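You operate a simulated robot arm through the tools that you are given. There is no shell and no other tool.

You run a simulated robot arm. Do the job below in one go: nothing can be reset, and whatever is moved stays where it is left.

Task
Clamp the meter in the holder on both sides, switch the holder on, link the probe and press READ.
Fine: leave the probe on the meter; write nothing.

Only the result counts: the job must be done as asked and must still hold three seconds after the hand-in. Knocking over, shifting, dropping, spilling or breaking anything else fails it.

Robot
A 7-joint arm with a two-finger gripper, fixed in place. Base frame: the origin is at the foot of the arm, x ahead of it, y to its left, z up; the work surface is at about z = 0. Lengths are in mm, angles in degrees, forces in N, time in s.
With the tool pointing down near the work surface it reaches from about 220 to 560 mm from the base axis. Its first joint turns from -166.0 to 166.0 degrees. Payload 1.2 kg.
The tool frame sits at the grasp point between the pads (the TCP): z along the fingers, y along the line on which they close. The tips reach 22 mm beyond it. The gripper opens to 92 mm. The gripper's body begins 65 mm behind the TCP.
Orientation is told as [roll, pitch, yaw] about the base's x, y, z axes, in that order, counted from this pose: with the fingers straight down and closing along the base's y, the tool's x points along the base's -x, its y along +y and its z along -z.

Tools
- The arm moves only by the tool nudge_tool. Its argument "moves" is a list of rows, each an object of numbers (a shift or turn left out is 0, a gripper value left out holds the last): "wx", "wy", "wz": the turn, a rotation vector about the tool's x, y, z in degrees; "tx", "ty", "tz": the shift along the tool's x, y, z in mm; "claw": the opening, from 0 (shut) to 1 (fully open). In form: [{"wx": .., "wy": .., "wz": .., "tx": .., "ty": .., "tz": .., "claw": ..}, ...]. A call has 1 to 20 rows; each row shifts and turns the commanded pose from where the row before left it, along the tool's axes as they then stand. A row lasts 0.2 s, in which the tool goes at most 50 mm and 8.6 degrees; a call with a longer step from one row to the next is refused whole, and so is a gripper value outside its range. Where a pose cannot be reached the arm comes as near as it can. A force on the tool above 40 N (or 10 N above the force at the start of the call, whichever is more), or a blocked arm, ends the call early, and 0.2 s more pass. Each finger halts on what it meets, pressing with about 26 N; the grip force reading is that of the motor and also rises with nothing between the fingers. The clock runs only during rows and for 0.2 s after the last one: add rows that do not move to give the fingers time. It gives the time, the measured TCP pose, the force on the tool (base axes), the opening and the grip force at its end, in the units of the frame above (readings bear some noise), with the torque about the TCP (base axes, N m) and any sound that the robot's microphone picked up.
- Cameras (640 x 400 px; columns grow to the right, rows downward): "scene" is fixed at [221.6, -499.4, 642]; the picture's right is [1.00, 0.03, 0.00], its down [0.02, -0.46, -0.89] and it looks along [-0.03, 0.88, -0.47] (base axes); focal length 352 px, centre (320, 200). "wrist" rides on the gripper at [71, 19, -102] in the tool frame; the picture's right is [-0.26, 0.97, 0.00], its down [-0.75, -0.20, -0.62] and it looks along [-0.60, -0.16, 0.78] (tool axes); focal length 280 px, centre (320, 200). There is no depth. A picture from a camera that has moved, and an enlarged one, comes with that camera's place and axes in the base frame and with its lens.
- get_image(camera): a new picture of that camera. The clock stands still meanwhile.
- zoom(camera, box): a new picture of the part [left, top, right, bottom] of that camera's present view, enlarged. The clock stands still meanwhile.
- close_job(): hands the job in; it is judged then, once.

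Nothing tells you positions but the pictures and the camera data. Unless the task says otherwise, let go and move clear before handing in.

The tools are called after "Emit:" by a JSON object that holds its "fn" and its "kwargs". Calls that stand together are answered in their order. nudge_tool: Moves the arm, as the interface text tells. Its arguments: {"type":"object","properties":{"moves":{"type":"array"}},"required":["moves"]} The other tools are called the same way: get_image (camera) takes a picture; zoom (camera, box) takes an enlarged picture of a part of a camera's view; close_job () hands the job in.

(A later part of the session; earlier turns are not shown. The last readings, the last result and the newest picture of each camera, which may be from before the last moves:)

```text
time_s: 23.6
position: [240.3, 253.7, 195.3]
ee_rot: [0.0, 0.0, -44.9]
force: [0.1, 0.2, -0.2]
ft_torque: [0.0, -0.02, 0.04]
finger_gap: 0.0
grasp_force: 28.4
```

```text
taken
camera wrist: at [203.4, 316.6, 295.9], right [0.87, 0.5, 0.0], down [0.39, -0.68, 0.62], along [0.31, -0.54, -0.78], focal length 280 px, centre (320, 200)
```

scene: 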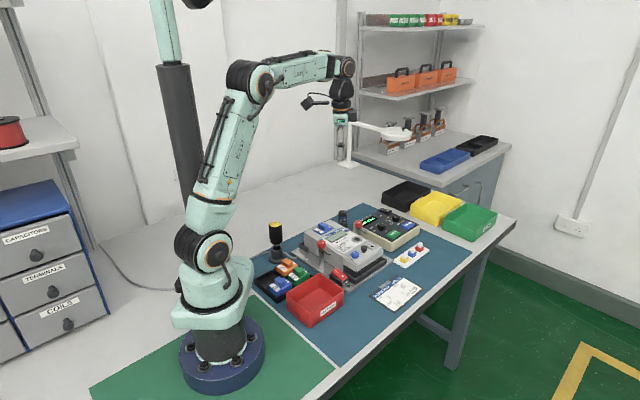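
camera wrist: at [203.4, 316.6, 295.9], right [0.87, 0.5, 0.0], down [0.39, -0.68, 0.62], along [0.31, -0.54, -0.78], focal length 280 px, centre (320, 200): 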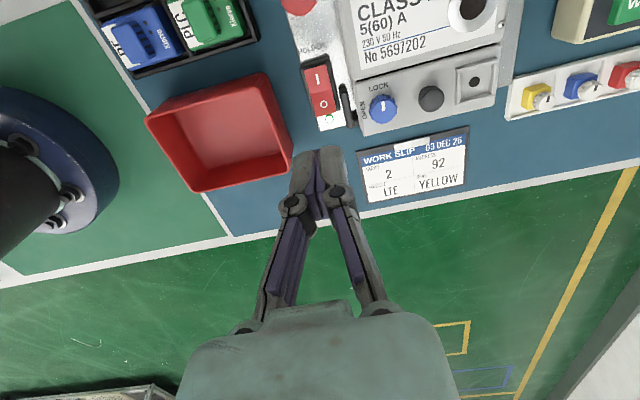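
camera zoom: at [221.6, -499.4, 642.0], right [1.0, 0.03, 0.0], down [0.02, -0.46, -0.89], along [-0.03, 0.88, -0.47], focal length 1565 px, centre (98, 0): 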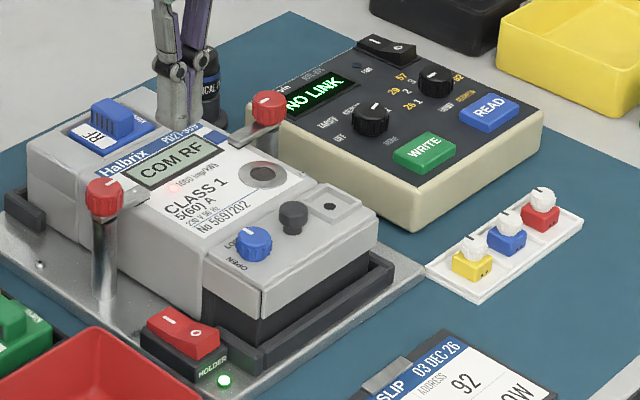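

The meter now shows "COM RF", so the clamps and power work. Next the probe at about (258, 521): I turn the tool so the fingers close sideways to the reach direction and move in for a look.

Emit:
{"fn": "nudge_tool", "kwargs": {"moves": [{"wz": -8.35}, {"wz": -8.35}, {"wz": -8.35}, {"wz": -8.35}, {"wz": -8.35}, {"wz": -8.35}, {"wz": -8.35}, {"wz": -8.35}, {"wz": -8.35}, {"wz": -8.35}, {"wz": -8.35}, {"wz": -8.35}, {"wz": -8.35}, {"tx": -30.2, "ty": 20.5, "claw": 0.75}, {"tx": -30.2, "ty": 20.5}, {"tx": -30.2, "ty": 20.5}, {"tx": -30.2, "ty": 20.5}, {"tx": -30.2, "ty": 20.5}, {}]}}

Emit:
{"fn": "get_image", "kwargs": {"camera": "wrist"}}

Emit:
{"fn": "get_image", "kwargs": {"camera": "scene"}}

```text
time_s: 27.6
position: [214.9, 433.4, 193.1]
ee_rot: [0.0, -0.1, 63.8]
force: [-0.2, -1.0, -0.2]
ft_torque: [0.0, 0.0, 0.02]
finger_gap: 69.2
grasp_force: 0.1
```

```text
taken
camera wrist: at [166.2, 378.6, 295.3], right [-0.75, 0.66, 0.0], down [0.52, 0.59, 0.62], along [0.41, 0.47, -0.78], focal length 280 px, centre (320, 200)
```

wrist: 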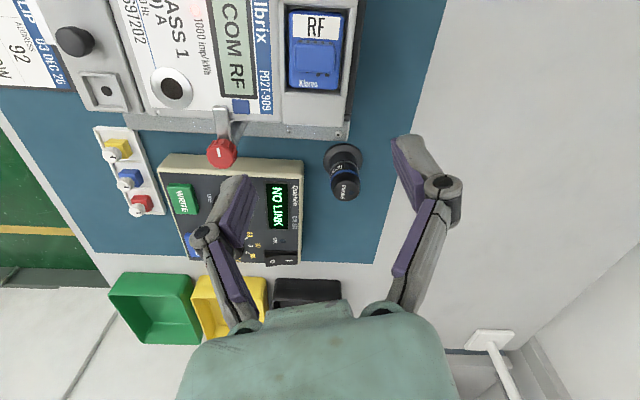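

```text
taken
```

scene: 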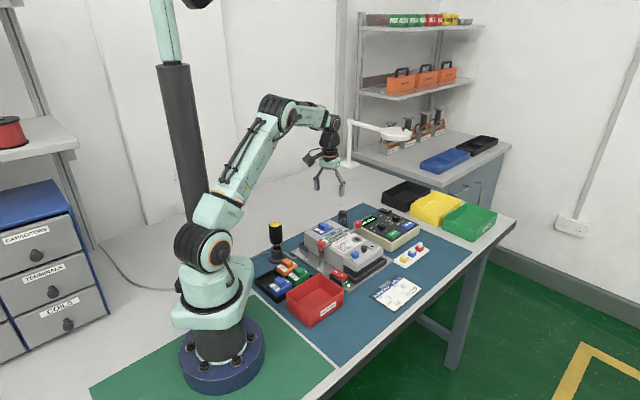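

The probe and reader are clearly visible from above. I enlarge to measure them.

Emit:
{"fn": "zoom", "kwargs": {"camera": "wrist", "box": [260, 110, 420, 230]}}

Emit:
{"fn": "zoom", "kwargs": {"camera": "wrist", "box": [130, 60, 330, 290]}}

Emit:
{"fn": "zoom", "kwargs": {"camera": "scene", "box": [325, 200, 365, 230]}}

```text
3.33 times, centred on (340, 170) of wrist
camera zoom: at [166.2, 378.6, 295.3], right [-0.75, 0.66, 0.0], down [0.52, 0.59, 0.62], along [0.41, 0.47, -0.78], focal length 935 px, centre (253, 300)
```

zoom: 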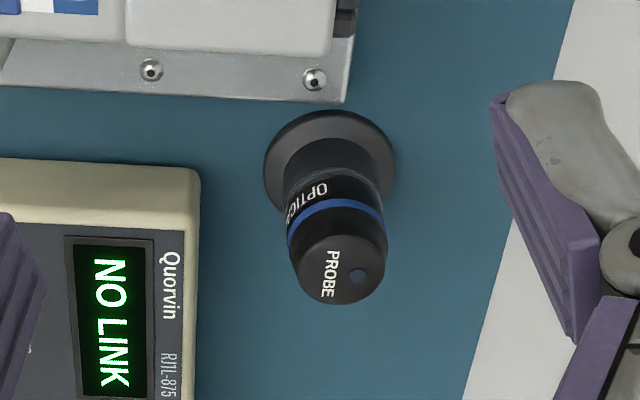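

```text
1.74 times, centred on (230, 175) of wrist
camera zoom: at [166.2, 378.6, 295.3], right [-0.75, 0.66, 0.0], down [0.52, 0.59, 0.62], along [0.41, 0.47, -0.78], focal length 488 px, centre (476, 244)
```

zoom: 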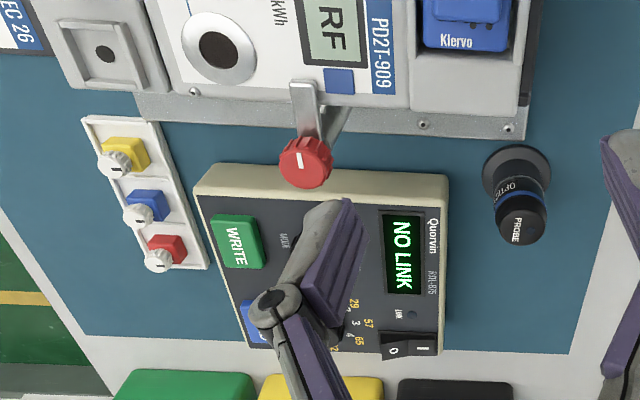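

```text
13.33 times, centred on (345, 215) of scene
camera zoom: at [221.6, -499.4, 642.0], right [1.0, 0.03, 0.0], down [0.02, -0.46, -0.89], along [-0.03, 0.88, -0.47], focal length 4696 px, centre (-13, 0)
```

zoom: 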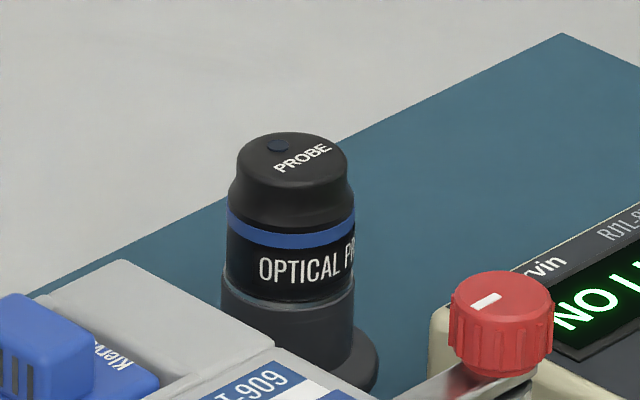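

The probe's axis is near (260, 527), standing about 65 mm high in its cup, and the reader's edge is 45 mm away. I move above it and see whether the arm can still hold the tool vertical there.

Emit:
{"fn": "nudge_tool", "kwargs": {"moves": [{"tx": -34.6, "ty": 0.3, "tz": 24, "claw": 0.6}, {"tx": -34.6, "ty": 0.3, "tz": 24}, {"tx": -34.6, "ty": 0.3, "tz": 24}, {}, {}]}}

Emit:
{"fn": "get_image", "kwargs": {"camera": "wrist"}}

Emit:
{"fn": "zoom", "kwargs": {"camera": "wrist", "box": [220, 80, 420, 230]}}

```text
time_s: 28.8
position: [249.1, 504.2, 133.9]
ee_rot: [0.1, 0.0, 63.8]
force: [-0.9, 0.0, 0.8]
ft_torque: [-0.02, -0.02, -0.02]
finger_gap: 55.2
grasp_force: 0.1
out of reach, approached as far as the arm can: row 3
```

```text
taken
camera wrist: at [200.4, 448.9, 234.7], right [-0.75, 0.66, 0.0], down [0.52, 0.59, 0.62], along [0.41, 0.47, -0.78], focal length 280 px, centre (320, 200)
```

wrist: 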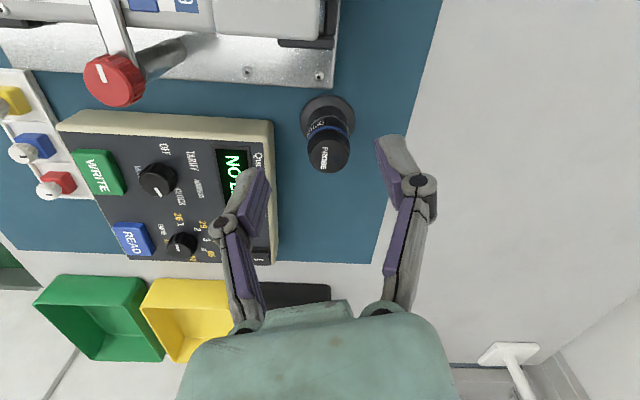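

```text
2.67 times, centred on (320, 155) of wrist
camera zoom: at [200.4, 448.9, 234.7], right [-0.75, 0.66, 0.0], down [0.52, 0.59, 0.62], along [0.41, 0.47, -0.78], focal length 748 px, centre (320, 320)
```

zoom: 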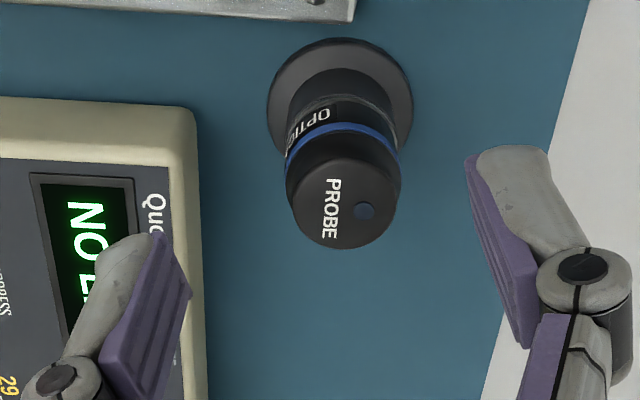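

The arm can't stay vertical at that radius, so I'll back off slightly and tilt the tool outward about 18° around its closing axis, then measure where it is.

Emit:
{"fn": "nudge_tool", "kwargs": {"moves": [{"tx": 40}, {"wy": -6}, {"wy": -6}, {"wy": -6}, {}]}}

Emit:
{"fn": "get_image", "kwargs": {"camera": "wrist"}}

```text
time_s: 30.0
position: [257.1, 520.6, 135.0]
ee_rot: [0.8, -17.0, 63.0]
force: [-0.9, 0.4, 0.7]
ft_torque: [-0.02, 0.01, 0.01]
finger_gap: 55.0
grasp_force: 0.0
out of reach, approached as far as the arm can: row 1, 2, 4
```

```text
taken
camera wrist: at [196.6, 440.8, 210.1], right [-0.75, 0.66, 0.09], down [0.43, 0.38, 0.82], along [0.5, 0.65, -0.57], focal length 280 px, centre (320, 200)
```

wrist: 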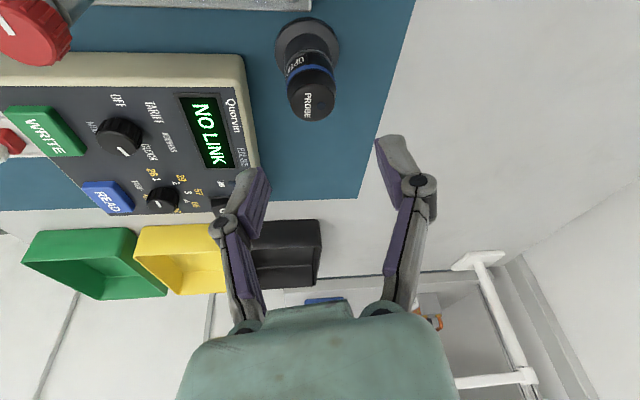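

The measured pose after the tilt is (257, 521, 135) at −17° pitch, not quite what I expected. I'll make a small test move to see how the commanded pose stands now.

Emit:
{"fn": "nudge_tool", "kwargs": {"moves": [{}, {}]}}

Emit:
{"fn": "nudge_tool", "kwargs": {"moves": [{"tx": 10}, {}]}}

Emit:
{"fn": "get_image", "kwargs": {"camera": "scene"}}

```text
time_s: 30.6
position: [256.8, 520.2, 133.3]
ee_rot: [0.7, -17.2, 63.0]
force: [0.4, -0.2, -0.9]
ft_torque: [0.02, 0.03, -0.02]
finger_gap: 55.5
grasp_force: 0.0
```

```text
time_s: 31.2
position: [256.6, 520.2, 134.0]
ee_rot: [0.7, -17.1, 63.1]
force: [-0.6, -0.4, 0.6]
ft_torque: [-0.02, 0.01, -0.01]
finger_gap: 55.2
grasp_force: 0.0
out of reach, approached as far as the arm can: row 1
```

```text
taken
```

scene: 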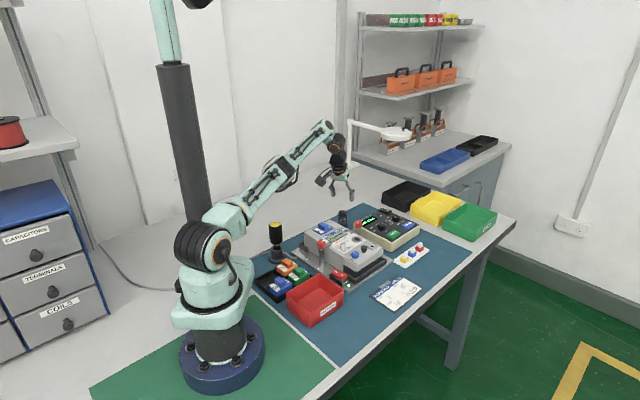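

The elbow has come out straight, and the arm is stuck at full stretch. I try a larger inward-and-up step, high above everything, to bend it again.

Emit:
{"fn": "nudge_tool", "kwargs": {"moves": [{"tx": 27, "tz": -29}, {}]}}

```text
time_s: 31.8
position: [257.1, 519.7, 142.5]
ee_rot: [0.6, -18.3, 62.6]
force: [-0.7, 0.3, -1.0]
ft_torque: [-0.01, -0.02, 0.01]
finger_gap: 55.1
grasp_force: 0.1
out of reach, approached as far as the arm can: row 1
```

It only crept upward. I repeat larger inward/up steps to force the elbow to bend; the height stays well clear of everything.

Emit:
{"fn": "nudge_tool", "kwargs": {"moves": [{"tx": 34, "tz": -26}, {"tx": 34, "tz": -26}, {"tx": 34, "tz": -26}, {}]}}

Emit:
{"fn": "get_image", "kwargs": {"camera": "scene"}}

```text
time_s: 32.8
position: [252.6, 508.2, 193.7]
ee_rot: [0.1, -17.9, 63.9]
force: [0.9, 1.1, 0.7]
ft_torque: [-0.01, 0.01, -0.01]
finger_gap: 55.5
grasp_force: 0.1
out of reach, approached as far as the arm can: row 1, 2, 3
```

```text
taken
```

scene: 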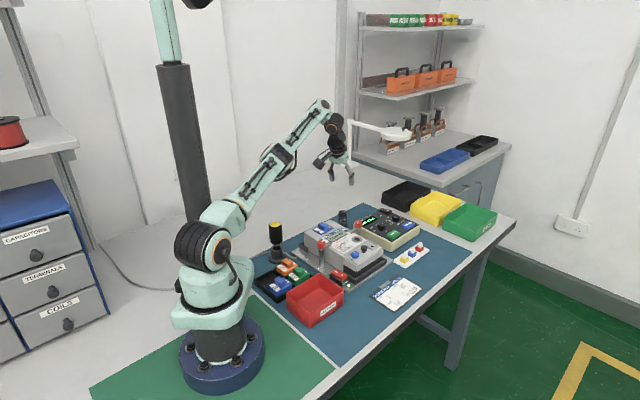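

I'll look closely at the arm's own posture to understand what limits it.

Emit:
{"fn": "zoom", "kwargs": {"camera": "scene", "box": [160, 70, 380, 290]}}

Emit:
{"fn": "get_image", "kwargs": {"camera": "wrist"}}

```text
1.82 times, centred on (270, 180) of scene
camera zoom: at [221.6, -499.4, 642.0], right [1.0, 0.03, 0.0], down [0.02, -0.46, -0.89], along [-0.03, 0.88, -0.47], focal length 640 px, centre (411, 236)
```

zoom: 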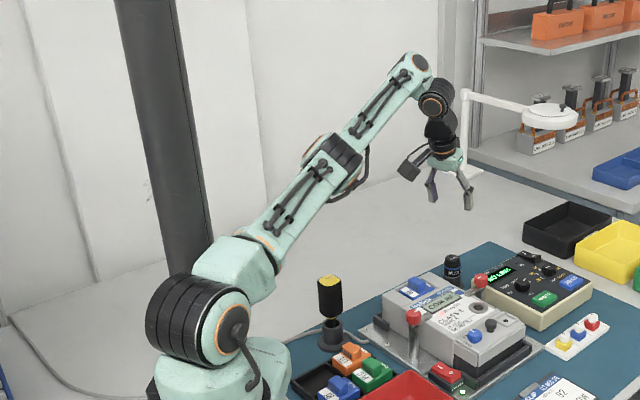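

```text
taken
camera wrist: at [192.1, 428.9, 269.6], right [-0.76, 0.65, 0.08], down [0.42, 0.38, 0.83], along [0.51, 0.66, -0.56], focal length 280 px, centre (320, 200)
```

wrist: 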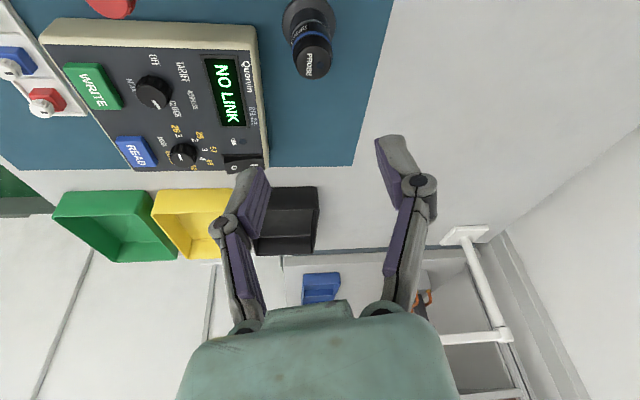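

The elbow is almost straight and sits at its limit. I try retreating along the tool's own axis, away from the bench, to let it fold again.

Emit:
{"fn": "nudge_tool", "kwargs": {"moves": [{"tx": 20}, {"tx": 20}, {}]}}

Emit:
{"fn": "nudge_tool", "kwargs": {"moves": [{"tz": -40}, {"tz": -40}, {}]}}

```text
time_s: 33.6
position: [253.1, 508.2, 195.6]
ee_rot: [0.1, -17.9, 63.8]
force: [-0.6, -0.1, -0.3]
ft_torque: [0.02, -0.02, 0.01]
finger_gap: 55.3
grasp_force: 0.1
out of reach, approached as far as the arm can: row 1, 2
```

```text
time_s: 34.4
position: [243.8, 489.6, 273.0]
ee_rot: [0.1, -17.9, 63.9]
force: [-0.2, 0.4, -0.5]
ft_torque: [-0.01, 0.02, -0.01]
finger_gap: 55.3
grasp_force: 0.0
out of reach, approached as far as the arm can: row 1
```

That moved as asked, and the last row was within reach. I test an inward step now.

Emit:
{"fn": "nudge_tool", "kwargs": {"moves": [{"tx": 20}, {"tx": 20}, {}]}}

```text
time_s: 35.2
position: [244.5, 489.8, 272.2]
ee_rot: [0.0, -18.0, 63.7]
force: [-0.3, 0.0, -0.2]
ft_torque: [0.0, -0.02, -0.02]
finger_gap: 55.4
grasp_force: 0.0
out of reach, approached as far as the arm can: row 1, 2
```

Inward steps are still refused, so the elbow has probably snapped slightly past straight. At this safe height I'll push outward past its reach and come back, to let it swap to the proper bend.

Emit:
{"fn": "nudge_tool", "kwargs": {"moves": [{"tx": -45, "tz": -10}, {}]}}

Emit:
{"fn": "nudge_tool", "kwargs": {"moves": [{"tx": 25}, {}]}}

```text
time_s: 35.8
position: [260.8, 522.6, 294.3]
ee_rot: [0.3, -18.4, 63.7]
force: [0.7, 0.9, 0.8]
ft_torque: [0.0, -0.03, 0.01]
finger_gap: 55.3
grasp_force: 0.1
out of reach, approached as far as the arm can: row 1
```

```text
time_s: 36.4
position: [250.2, 502.0, 287.1]
ee_rot: [0.0, -17.9, 63.8]
force: [0.5, 0.4, -0.4]
ft_torque: [0.01, -0.02, -0.03]
finger_gap: 55.3
grasp_force: 0.0
```

The inward step worked this time. I continue inward to confirm that the elbow folds properly.

Emit:
{"fn": "nudge_tool", "kwargs": {"moves": [{"tx": 30}, {"tx": 30}, {}]}}

Emit:
{"fn": "zoom", "kwargs": {"camera": "scene", "box": [160, 50, 380, 270]}}

```text
time_s: 37.2
position: [224.9, 450.5, 267.1]
ee_rot: [0.0, -18.2, 63.7]
force: [-0.3, -0.6, -0.6]
ft_torque: [-0.04, -0.04, -0.03]
finger_gap: 55.2
grasp_force: 0.1
out of reach, approached as far as the arm can: row 1
```

```text
1.82 times, centred on (270, 160) of scene
camera zoom: at [221.6, -499.4, 642.0], right [1.0, 0.03, 0.0], down [0.02, -0.46, -0.89], along [-0.03, 0.88, -0.47], focal length 640 px, centre (411, 273)
```

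zoom: 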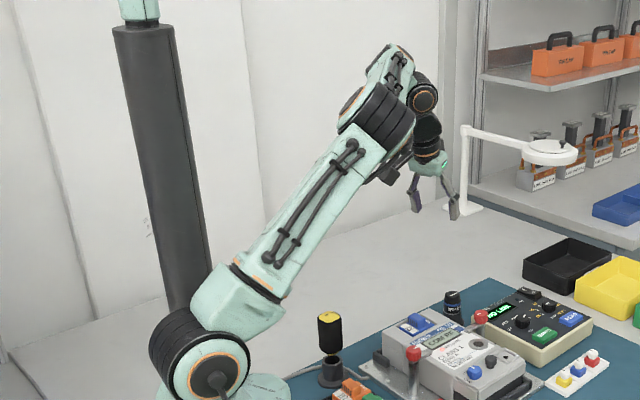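

The arm folds again, though the elbow seems a bit swung to the side. I bring it further in and check its posture.

Emit:
{"fn": "nudge_tool", "kwargs": {"moves": [{"tx": 30, "tz": -15}, {"tx": 30, "tz": -15}, {}]}}

Emit:
{"fn": "zoom", "kwargs": {"camera": "scene", "box": [160, 50, 380, 270]}}

```text
time_s: 38.0
position: [195.3, 392.4, 276.9]
ee_rot: [0.0, -18.0, 63.8]
force: [-0.1, 0.2, -1.0]
ft_torque: [0.02, 0.02, 0.02]
finger_gap: 55.1
grasp_force: 0.1
```

```text
1.82 times, centred on (270, 160) of scene
camera zoom: at [221.6, -499.4, 642.0], right [1.0, 0.03, 0.0], down [0.02, -0.46, -0.89], along [-0.03, 0.88, -0.47], focal length 640 px, centre (411, 273)
```

zoom: 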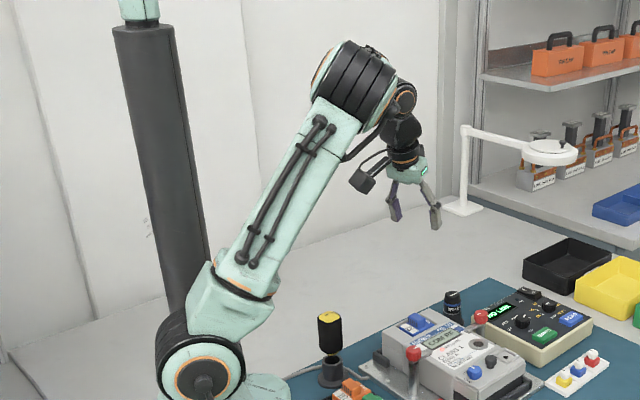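

The arm has its normal bend back. Now, with the tool already tilted 18° outward, I approach the probe diagonally, stopping short to check reach.

Emit:
{"fn": "nudge_tool", "kwargs": {"moves": [{"tx": -15.2, "ty": 0.3, "tz": 32.5}, {"tx": -15.2, "ty": 0.3, "tz": 32.5}, {"tx": -15.2, "ty": 0.3, "tz": 32.5}, {"tx": -15.2, "ty": 0.3, "tz": 32.5}, {}]}}

Emit:
{"fn": "zoom", "kwargs": {"camera": "scene", "box": [160, 50, 380, 270]}}

```text
time_s: 39.2
position: [238.4, 480.3, 171.9]
ee_rot: [0.0, -18.0, 63.8]
force: [-0.1, -0.3, 0.0]
ft_torque: [0.0, -0.05, -0.01]
finger_gap: 55.2
grasp_force: 0.1
```

```text
1.82 times, centred on (270, 160) of scene
camera zoom: at [221.6, -499.4, 642.0], right [1.0, 0.03, 0.0], down [0.02, -0.46, -0.89], along [-0.03, 0.88, -0.47], focal length 640 px, centre (411, 273)
```

zoom: 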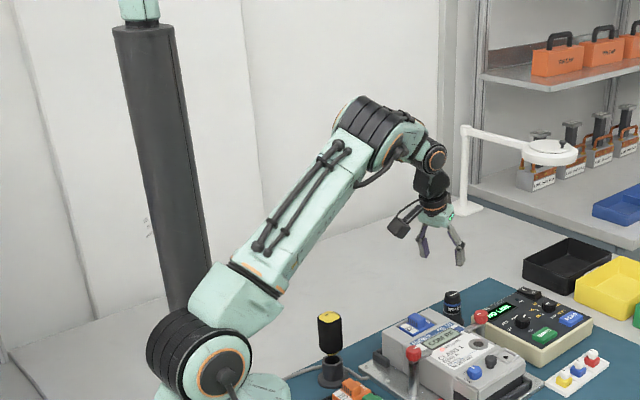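

No complaints and the elbow is still well bent. I go on to the hover above the probe.

Emit:
{"fn": "nudge_tool", "kwargs": {"moves": [{"tx": -15.2, "ty": 0.3, "tz": 32.5}, {"tx": -15.2, "ty": 0.3, "tz": 32.5}, {}]}}

Emit:
{"fn": "get_image", "kwargs": {"camera": "wrist"}}

Emit:
{"fn": "zoom", "kwargs": {"camera": "wrist", "box": [220, 60, 420, 210]}}

Emit:
{"fn": "zoom", "kwargs": {"camera": "scene", "box": [300, 120, 420, 240]}}

```text
time_s: 40.0
position: [259.3, 524.1, 119.1]
ee_rot: [0.0, -18.0, 63.8]
force: [0.1, 0.3, 0.5]
ft_torque: [0.0, 0.0, -0.01]
finger_gap: 55.3
grasp_force: 0.1
```

```text
taken
camera wrist: at [197.9, 444.8, 194.6], right [-0.76, 0.65, 0.08], down [0.41, 0.38, 0.83], along [0.51, 0.66, -0.56], focal length 280 px, centre (320, 200)
```

wrist: 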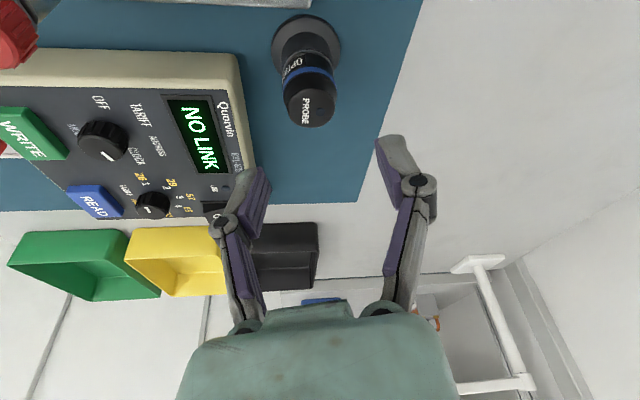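

```text
2.67 times, centred on (320, 135) of wrist
camera zoom: at [197.9, 444.8, 194.6], right [-0.76, 0.65, 0.08], down [0.41, 0.38, 0.83], along [0.51, 0.66, -0.56], focal length 748 px, centre (320, 373)
```

zoom: 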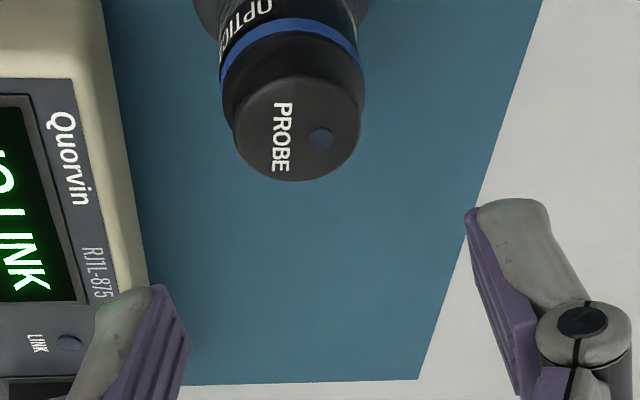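

```text
3.33 times, centred on (360, 180) of scene
camera zoom: at [221.6, -499.4, 642.0], right [1.0, 0.03, 0.0], down [0.02, -0.46, -0.89], along [-0.03, 0.88, -0.47], focal length 1174 px, centre (187, 267)
```

zoom: 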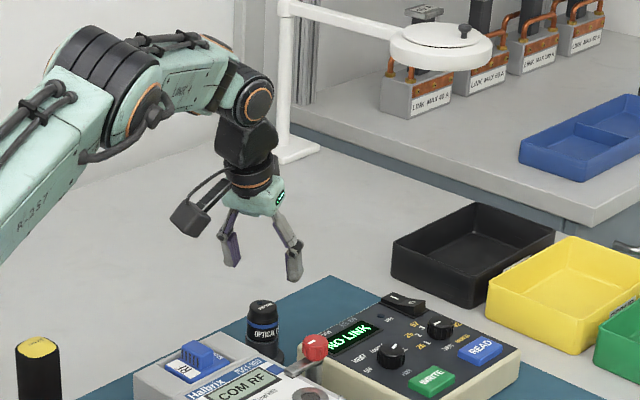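

The tilted tool reaches the spot above the probe with no trouble. I narrow the fingers a little to stay clear of the reader and lower until the tips are just above the probe's cap.

Emit:
{"fn": "nudge_tool", "kwargs": {"moves": [{"claw": 0.52}, {"tx": 4, "tz": 12.4}, {"tx": 4, "tz": 12.4}, {}]}}

Emit:
{"fn": "get_image", "kwargs": {"camera": "wrist"}}

Emit:
{"fn": "zoom", "kwargs": {"camera": "wrist", "box": [200, 30, 440, 210]}}

Emit:
{"fn": "zoom", "kwargs": {"camera": "scene", "box": [310, 160, 390, 240]}}

```text
time_s: 41.0
position: [258.6, 524.5, 95.3]
ee_rot: [0.1, -18.0, 63.8]
force: [0.1, 0.0, -0.2]
ft_torque: [0.02, -0.01, 0.04]
finger_gap: 47.7
grasp_force: 0.1
```

```text
taken
camera wrist: at [198.0, 444.6, 168.6], right [-0.76, 0.65, 0.08], down [0.41, 0.38, 0.83], along [0.51, 0.66, -0.56], focal length 280 px, centre (320, 200)
```

wrist: 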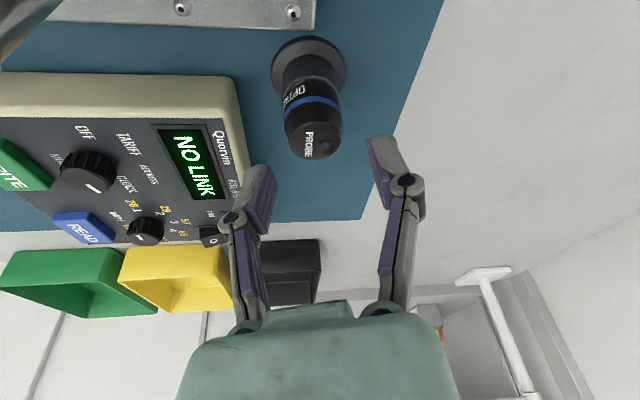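

```text
2.22 times, centred on (320, 120) of wrist
camera zoom: at [198.0, 444.6, 168.6], right [-0.76, 0.65, 0.08], down [0.41, 0.38, 0.83], along [0.51, 0.66, -0.56], focal length 623 px, centre (320, 378)
```

zoom: 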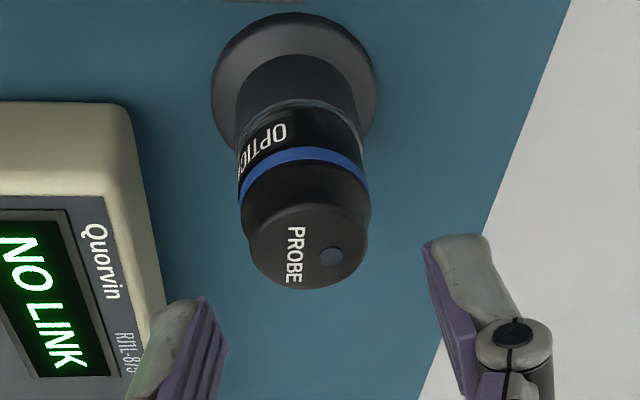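

```text
5.00 times, centred on (350, 200) of scene
camera zoom: at [221.6, -499.4, 642.0], right [1.0, 0.03, 0.0], down [0.02, -0.46, -0.89], along [-0.03, 0.88, -0.47], focal length 1761 px, centre (170, 200)
```

zoom: 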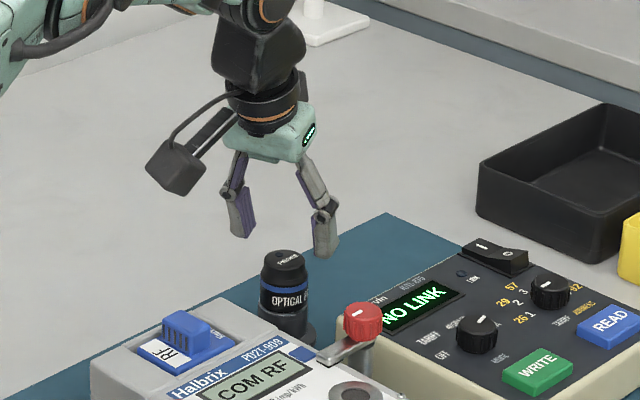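

The probe axis comes out at (259, 525) with its top near z = 64; the fingers straddle it well, clear of the reader. I lower to gripping height.

Emit:
{"fn": "nudge_tool", "kwargs": {"moves": [{"tx": 4.5, "tz": 11.8}, {"tx": 4.5, "tz": 11.8}, {"tx": 4.5, "tz": 11.8}, {}]}}

Emit:
{"fn": "zoom", "kwargs": {"camera": "wrist", "box": [200, 60, 440, 240]}}

Emit:
{"fn": "zoom", "kwargs": {"camera": "scene", "box": [320, 180, 380, 240]}}

```text
time_s: 42.0
position: [258.4, 522.7, 57.1]
ee_rot: [0.0, -18.0, 63.8]
force: [-0.1, -0.4, -0.1]
ft_torque: [0.0, 0.01, 0.0]
finger_gap: 47.7
grasp_force: 0.1
```

```text
2.22 times, centred on (320, 150) of wrist
camera zoom: at [197.3, 442.9, 130.5], right [-0.76, 0.65, 0.08], down [0.41, 0.38, 0.83], along [0.51, 0.66, -0.56], focal length 623 px, centre (320, 311)
```

zoom: 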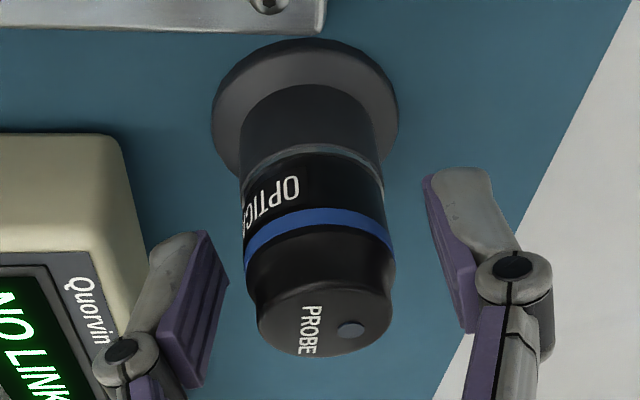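

```text
6.67 times, centred on (350, 210) of scene
camera zoom: at [221.6, -499.4, 642.0], right [1.0, 0.03, 0.0], down [0.02, -0.46, -0.89], along [-0.03, 0.88, -0.47], focal length 2348 px, centre (120, 133)
```

zoom: 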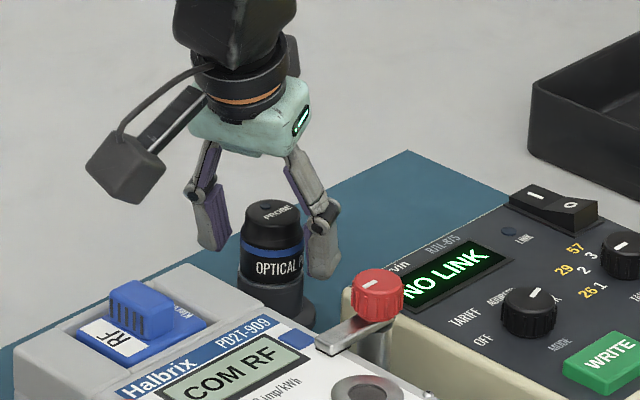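

The fingers straddle the probe at the label band and the tool point lies on its axis. I close the grip.

Emit:
{"fn": "nudge_tool", "kwargs": {"moves": [{"claw": 0.3}, {"claw": 0.2}, {"claw": 0.0}, {}, {}]}}

Emit:
{"fn": "zoom", "kwargs": {"camera": "wrist", "box": [200, 60, 440, 240]}}

```text
time_s: 43.2
position: [257.7, 523.0, 56.6]
ee_rot: [0.0, -18.0, 63.9]
force: [0.4, 0.0, 2.6]
ft_torque: [0.01, -0.04, 0.01]
finger_gap: 30.7
grasp_force: 21.8
```

```text
2.22 times, centred on (320, 150) of wrist
camera zoom: at [197.4, 443.0, 130.9], right [-0.76, 0.65, 0.08], down [0.41, 0.38, 0.83], along [0.51, 0.66, -0.56], focal length 623 px, centre (320, 311)
```

zoom: 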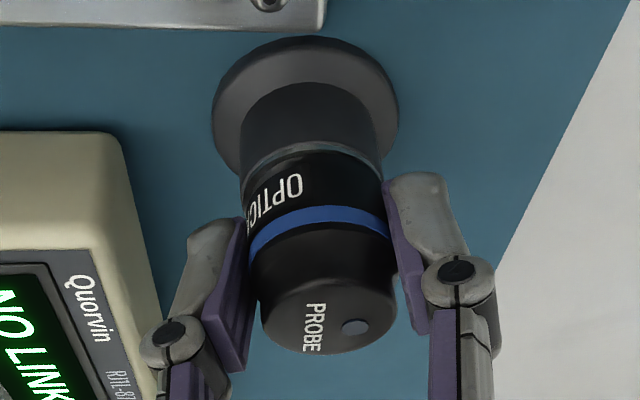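

The probe is gripped (30.7 mm). I lift it straight up out of its cup.

Emit:
{"fn": "nudge_tool", "kwargs": {"moves": [{"tx": -3.1, "tz": -9.5}, {"tx": -4.6, "tz": -14.3}, {"tx": -4.6, "tz": -14.3}, {"tx": -4.6, "tz": -14.3}, {}]}}

Emit:
{"fn": "get_image", "kwargs": {"camera": "wrist"}}

Emit:
{"fn": "zoom", "kwargs": {"camera": "scene", "box": [310, 150, 390, 240]}}

```text
time_s: 44.4
position: [258.2, 523.3, 110.7]
ee_rot: [0.1, -18.0, 63.8]
force: [0.9, 0.3, 0.0]
ft_torque: [-0.02, 0.04, 0.01]
finger_gap: 0.2
grasp_force: 26.0
```

```text
taken
camera wrist: at [197.3, 442.8, 186.1], right [-0.76, 0.65, 0.08], down [0.41, 0.38, 0.83], along [0.51, 0.66, -0.56], focal length 280 px, centre (320, 200)
```

wrist: 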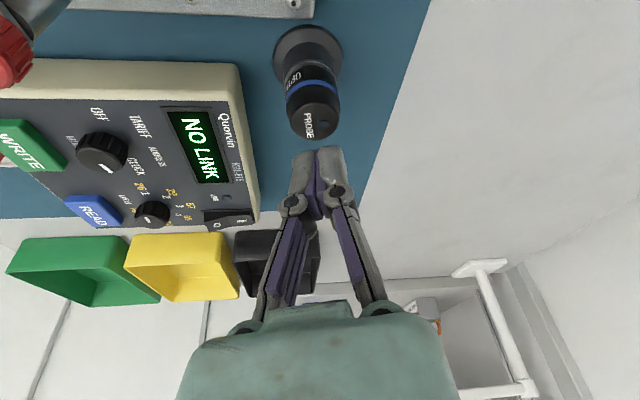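

```text
4.44 times, centred on (350, 195) of scene
camera zoom: at [221.6, -499.4, 642.0], right [1.0, 0.03, 0.0], down [0.02, -0.46, -0.89], along [-0.03, 0.88, -0.47], focal length 1565 px, centre (187, 222)
```

zoom: 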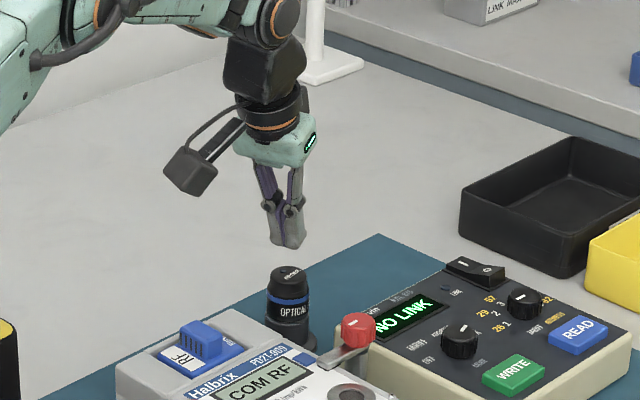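

The grip slipped off on lifting, and the probe still stands in its cup. I'll re-grip a little lower, give the fingers more time, and lift in small steps while watching the force.

Emit:
{"fn": "nudge_tool", "kwargs": {"moves": [{"claw": 0.52}, {}, {"tx": 4.5, "tz": 13.8}, {"tx": 4.5, "tz": 13.8}, {"tx": 4.5, "tz": 13.8}, {"tx": 5.1, "tz": 15.0}, {}]}}

Emit:
{"fn": "zoom", "kwargs": {"camera": "wrist", "box": [200, 60, 440, 240]}}

Emit:
{"fn": "zoom", "kwargs": {"camera": "scene", "box": [325, 195, 365, 235]}}

```text
time_s: 46.0
position: [258.2, 521.5, 51.3]
ee_rot: [0.0, -18.0, 63.7]
force: [-0.5, 0.5, 0.8]
ft_torque: [-0.02, -0.03, 0.0]
finger_gap: 47.7
grasp_force: 0.0
```

```text
2.22 times, centred on (320, 150) of wrist
camera zoom: at [197.0, 442.1, 126.0], right [-0.76, 0.65, 0.08], down [0.41, 0.38, 0.83], along [0.51, 0.66, -0.56], focal length 623 px, centre (320, 311)
```

zoom: 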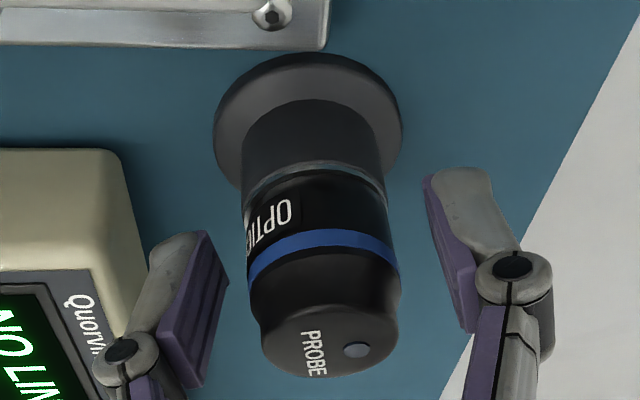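

```text
10.00 times, centred on (345, 215) of scene
camera zoom: at [221.6, -499.4, 642.0], right [1.0, 0.03, 0.0], down [0.02, -0.46, -0.89], along [-0.03, 0.88, -0.47], focal length 3522 px, centre (70, 50)
```

zoom: 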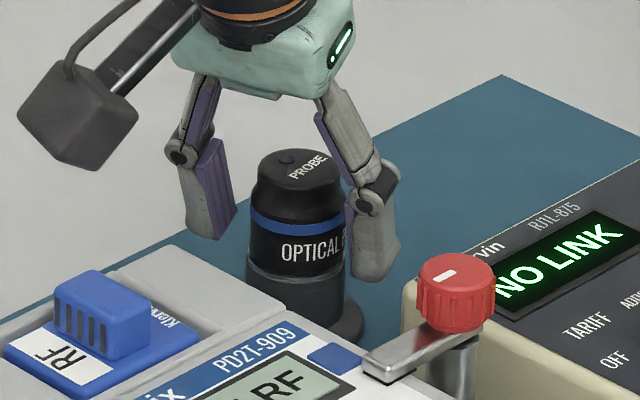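

The fingers straddle the label band. I raise 2 mm so the tips stay above the cup's rim, close with longer waiting, then lift 1 mm at a time.

Emit:
{"fn": "nudge_tool", "kwargs": {"moves": [{"tx": -0.7, "tz": -2.0}, {"claw": 0.25}, {"claw": 0.0}, {}, {}, {}, {}]}}

Emit:
{"fn": "nudge_tool", "kwargs": {"moves": [{"tx": -0.31, "tz": -0.95}, {}]}}

Emit:
{"fn": "nudge_tool", "kwargs": {"moves": [{"tx": -0.31, "tz": -0.95}, {}]}}

Emit:
{"fn": "nudge_tool", "kwargs": {"moves": [{"tx": -0.31, "tz": -0.95}, {}]}}

Emit:
{"fn": "zoom", "kwargs": {"camera": "wrist", "box": [200, 60, 440, 240]}}

```text
time_s: 47.6
position: [258.1, 521.6, 53.5]
ee_rot: [0.0, -18.1, 63.7]
force: [0.1, 0.4, 4.8]
ft_torque: [0.04, -0.02, -0.02]
finger_gap: 30.7
grasp_force: 22.2
```

```text
time_s: 48.2
position: [258.0, 521.9, 54.7]
ee_rot: [0.0, -17.9, 63.8]
force: [0.1, -0.3, 0.5]
ft_torque: [-0.01, 0.04, -0.01]
finger_gap: 30.5
grasp_force: 22.2
```

```text
time_s: 48.8
position: [257.7, 522.5, 55.8]
ee_rot: [0.0, -17.9, 63.8]
force: [0.0, -0.6, -3.0]
ft_torque: [-0.03, 0.02, 0.01]
finger_gap: 30.7
grasp_force: 21.8
```

```text
time_s: 49.4
position: [258.0, 522.2, 56.5]
ee_rot: [0.0, -18.0, 63.8]
force: [-0.1, 0.3, -1.6]
ft_torque: [-0.01, -0.02, 0.0]
finger_gap: 30.9
grasp_force: 21.9
```

```text
2.22 times, centred on (320, 150) of wrist
camera zoom: at [197.4, 442.3, 131.4], right [-0.76, 0.65, 0.08], down [0.41, 0.38, 0.83], along [0.51, 0.66, -0.56], focal length 623 px, centre (320, 311)
```

zoom: 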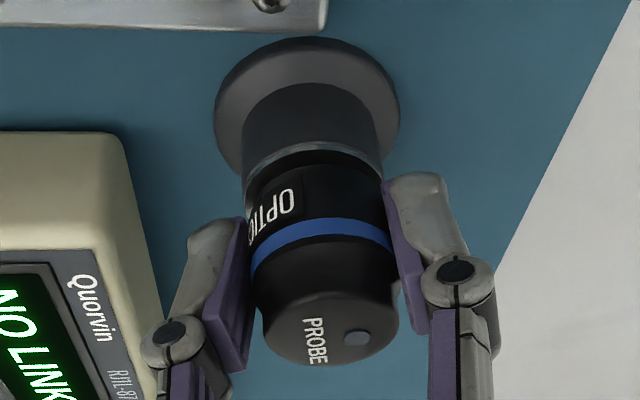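

The probe is moving up with the grip this time (small force). I continue lifting slowly.

Emit:
{"fn": "nudge_tool", "kwargs": {"moves": [{"tx": -0.46, "tz": -1.43}, {"tx": -0.46, "tz": -1.43}, {"tx": -0.46, "tz": -1.43}, {"tx": -0.46, "tz": -1.43}, {"tx": -0.46, "tz": -1.43}, {"tx": -0.46, "tz": -1.43}, {}]}}

Emit:
{"fn": "zoom", "kwargs": {"camera": "wrist", "box": [200, 60, 440, 240]}}

Emit:
{"fn": "zoom", "kwargs": {"camera": "scene", "box": [325, 195, 365, 235]}}

```text
time_s: 51.0
position: [257.9, 523.0, 65.8]
ee_rot: [0.0, -18.0, 63.8]
force: [-0.3, 0.9, -0.7]
ft_torque: [0.01, -0.02, 0.0]
finger_gap: 30.7
grasp_force: 21.5
```

```text
2.22 times, centred on (320, 150) of wrist
camera zoom: at [197.4, 442.7, 140.2], right [-0.76, 0.65, 0.08], down [0.41, 0.38, 0.83], along [0.51, 0.66, -0.56], focal length 623 px, centre (320, 311)
```

zoom: 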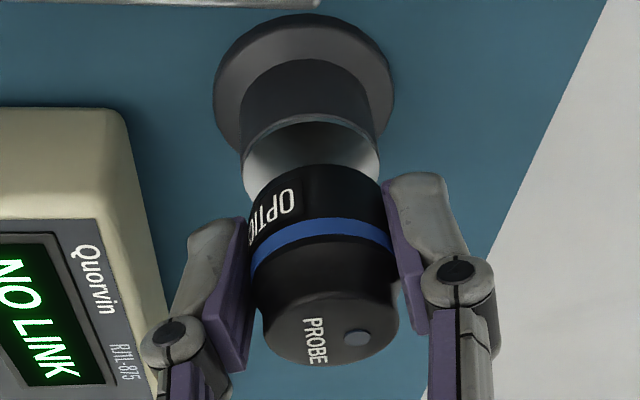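

```text
10.00 times, centred on (345, 215) of scene
camera zoom: at [221.6, -499.4, 642.0], right [1.0, 0.03, 0.0], down [0.02, -0.46, -0.89], along [-0.03, 0.88, -0.47], focal length 3522 px, centre (70, 50)
```

zoom: 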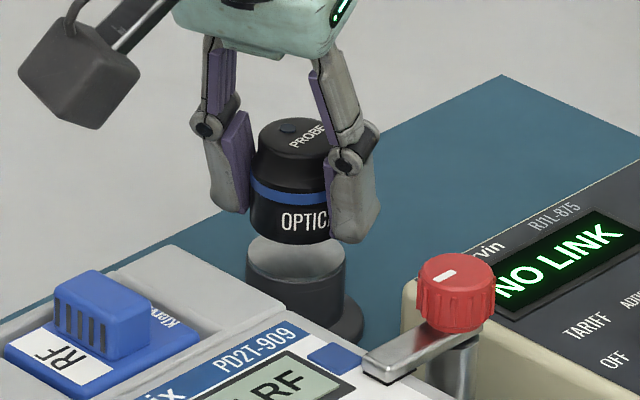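

The probe is out of its cup and hanging upright in the grip; it's a short body, about 36 mm. I continue lifting gently.

Emit:
{"fn": "nudge_tool", "kwargs": {"moves": [{"tx": -0.93, "tz": -2.85}, {"tx": -1.24, "tz": -3.8}, {"tx": -1.55, "tz": -4.76}, {"tx": -1.85, "tz": -5.7}, {"tx": -1.85, "tz": -5.7}, {"tx": -1.85, "tz": -5.7}, {"tx": -1.85, "tz": -5.7}, {"tx": -1.85, "tz": -5.7}, {"tx": -1.85, "tz": -5.7}, {"tx": -1.85, "tz": -5.7}, {"tx": -1.24, "tz": -3.8}, {}]}}

Emit:
{"fn": "zoom", "kwargs": {"camera": "wrist", "box": [200, 60, 440, 240]}}

Emit:
{"fn": "zoom", "kwargs": {"camera": "scene", "box": [315, 175, 375, 235]}}

```text
time_s: 53.6
position: [258.0, 522.1, 123.1]
ee_rot: [0.0, -18.0, 63.8]
force: [-0.2, -0.6, -0.2]
ft_torque: [0.01, -0.02, 0.01]
finger_gap: 30.5
grasp_force: 22.2
```

```text
2.22 times, centred on (320, 150) of wrist
camera zoom: at [197.3, 442.5, 198.5], right [-0.76, 0.65, 0.08], down [0.41, 0.38, 0.83], along [0.51, 0.66, -0.56], focal length 623 px, centre (320, 311)
```

zoom: 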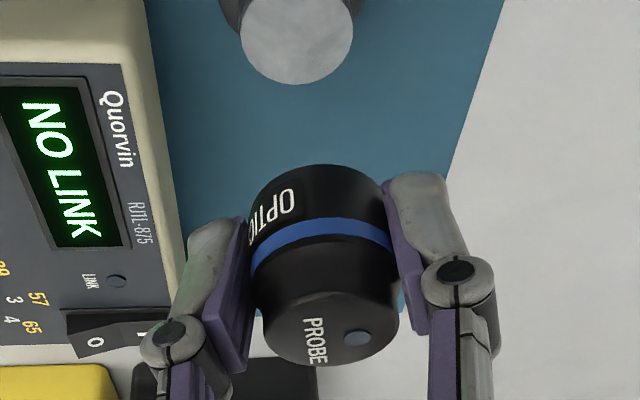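

```text
6.67 times, centred on (345, 205) of scene
camera zoom: at [221.6, -499.4, 642.0], right [1.0, 0.03, 0.0], down [0.02, -0.46, -0.89], along [-0.03, 0.88, -0.47], focal length 2348 px, centre (153, 167)
```

zoom: 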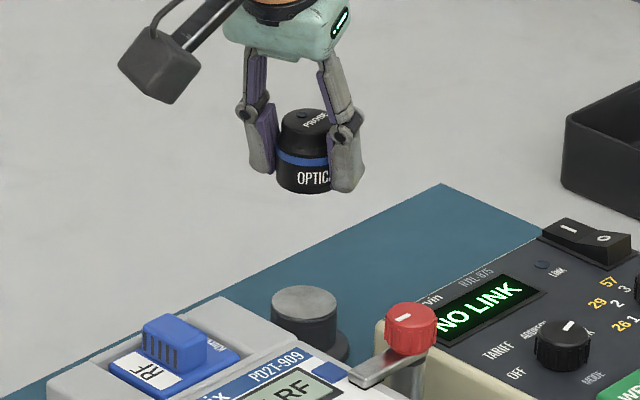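

The probe is held and its magnetic steel-topped post stays behind. I check how far the fingertips stand relative to the probe's bottom.

Emit:
{"fn": "zoom", "kwargs": {"camera": "scene", "box": [335, 185, 365, 210]}}

Emit:
{"fn": "zoom", "kwargs": {"camera": "wrist", "box": [270, 100, 400, 220]}}

```text
16.00 times, centred on (350, 198) of scene
camera zoom: at [221.6, -499.4, 642.0], right [1.0, 0.03, 0.0], down [0.02, -0.46, -0.89], along [-0.03, 0.88, -0.47], focal length 5635 px, centre (-160, 240)
```

zoom: 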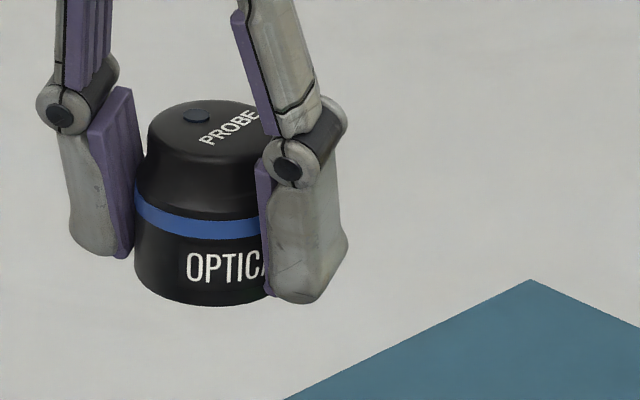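

```text
3.33 times, centred on (335, 160) of wrist
camera zoom: at [197.3, 442.5, 198.5], right [-0.76, 0.65, 0.08], down [0.41, 0.38, 0.83], along [0.51, 0.66, -0.56], focal length 935 px, centre (270, 333)
```

zoom: 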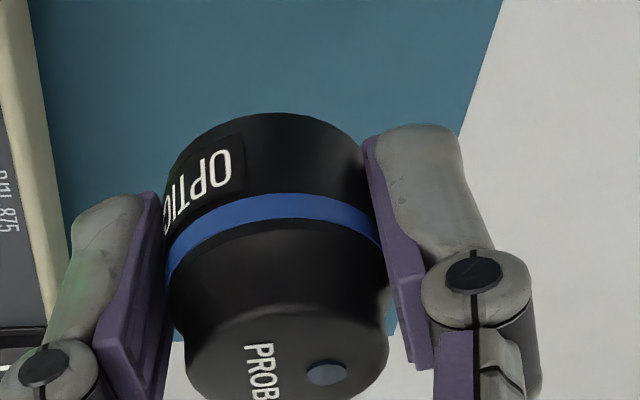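

The fingertips are about level with the probe's bottom, good enough to set it down gently. I lift a bit more and carry the probe smoothly to above the port near (298, 354).

Emit:
{"fn": "nudge_tool", "kwargs": {"moves": [{"tx": -1.9, "tz": -5.7}, {"tx": -1.9, "tz": -5.7}, {"tx": -1.9, "tz": -5.7}, {"tx": -1.9, "tz": -5.7}, {"tx": 4.3, "ty": -3.7, "tz": -1.4}, {"tx": 6.5, "ty": -5.5, "tz": -2.1}, {"tx": 8.61, "ty": -7.35, "tz": -2.8}, {"tx": 8.61, "ty": -7.35, "tz": -2.8}, {"tx": 8.61, "ty": -7.35, "tz": -2.8}, {"tx": 8.61, "ty": -7.35, "tz": -2.8}, {"tx": 8.61, "ty": -7.35, "tz": -2.8}, {"tx": 8.61, "ty": -7.35, "tz": -2.8}, {"tx": 8.61, "ty": -7.35, "tz": -2.8}, {"tx": 8.61, "ty": -7.35, "tz": -2.8}, {"tx": 8.61, "ty": -7.35, "tz": -2.8}, {"tx": 8.61, "ty": -7.35, "tz": -2.8}, {"tx": 8.61, "ty": -7.35, "tz": -2.8}, {"tx": 6.5, "ty": -5.5, "tz": -2.1}, {"tx": 4.3, "ty": -3.7, "tz": -1.4}, {}]}}

Emit:
{"fn": "get_image", "kwargs": {"camera": "wrist"}}

Emit:
{"fn": "zoom", "kwargs": {"camera": "scene", "box": [310, 170, 410, 260]}}

```text
time_s: 57.8
position: [292.1, 368.5, 147.3]
ee_rot: [-0.1, -18.0, 63.7]
force: [0.1, -0.1, -1.1]
ft_torque: [-0.02, 0.03, -0.04]
finger_gap: 30.5
grasp_force: 21.7
```

```text
taken
camera wrist: at [232.2, 289.6, 221.9], right [-0.76, 0.65, 0.08], down [0.41, 0.38, 0.83], along [0.51, 0.66, -0.56], focal length 280 px, centre (320, 200)
```

wrist: 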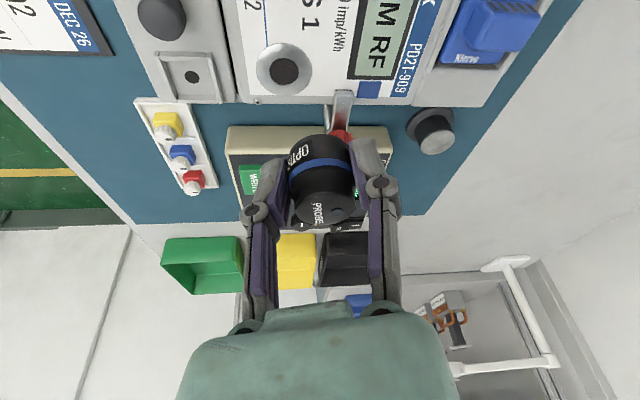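

```text
4.44 times, centred on (360, 215) of scene
camera zoom: at [221.6, -499.4, 642.0], right [1.0, 0.03, 0.0], down [0.02, -0.46, -0.89], along [-0.03, 0.88, -0.47], focal length 1565 px, centre (142, 133)
```

zoom: 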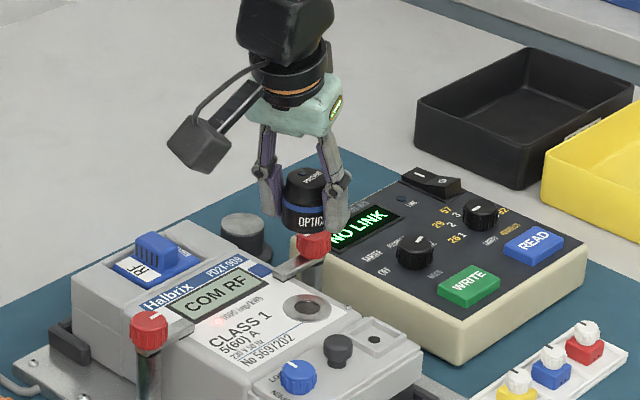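

The port is confirmed at about (298.4, 354, 67). I move the last bit over it and come down to about 30 mm above for a check.

Emit:
{"fn": "nudge_tool", "kwargs": {"moves": [{"tx": 2.5, "ty": -2.1, "tz": 1}, {"tx": 3.5, "ty": -2.1, "tz": 4.5}, {"tx": 4, "ty": -2.1, "tz": 5.3}, {"tx": 4, "ty": -2.1, "tz": 5.3}, {"tx": 4, "ty": -2.1, "tz": 5.3}, {"tx": 4, "ty": -2.1, "tz": 5.1}, {}]}}

Emit:
{"fn": "get_image", "kwargs": {"camera": "wrist"}}

Emit:
{"fn": "zoom", "kwargs": {"camera": "scene", "box": [330, 200, 390, 250]}}

Emit:
{"fn": "zoom", "kwargs": {"camera": "wrist", "box": [230, 60, 410, 220]}}

```text
time_s: 59.4
position: [298.7, 352.1, 115.2]
ee_rot: [0.0, -17.9, 63.7]
force: [0.2, 0.0, -0.7]
ft_torque: [-0.01, 0.01, 0.0]
finger_gap: 30.3
grasp_force: 22.1
```

```text
taken
camera wrist: at [237.7, 272.7, 189.8], right [-0.76, 0.65, 0.08], down [0.41, 0.38, 0.83], along [0.51, 0.66, -0.56], focal length 280 px, centre (320, 200)
```

wrist: 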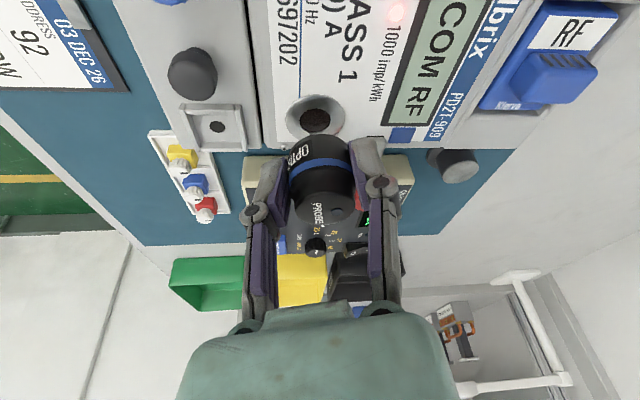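

```text
8.00 times, centred on (360, 225) of scene
camera zoom: at [221.6, -499.4, 642.0], right [1.0, 0.03, 0.0], down [0.02, -0.46, -0.89], along [-0.03, 0.88, -0.47], focal length 2818 px, centre (0, 0)
```

zoom: 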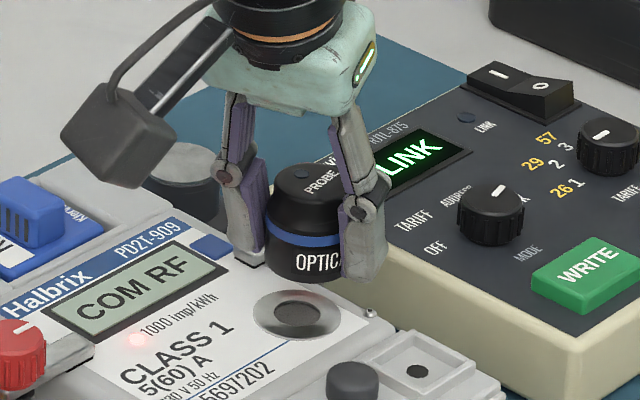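

```text
2.50 times, centred on (320, 140) of wrist
camera zoom: at [237.7, 272.7, 189.8], right [-0.76, 0.65, 0.08], down [0.41, 0.38, 0.83], along [0.51, 0.66, -0.56], focal length 701 px, centre (320, 350)
```

zoom: 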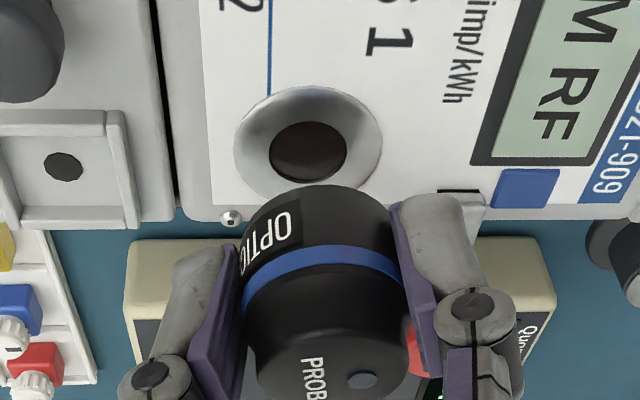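

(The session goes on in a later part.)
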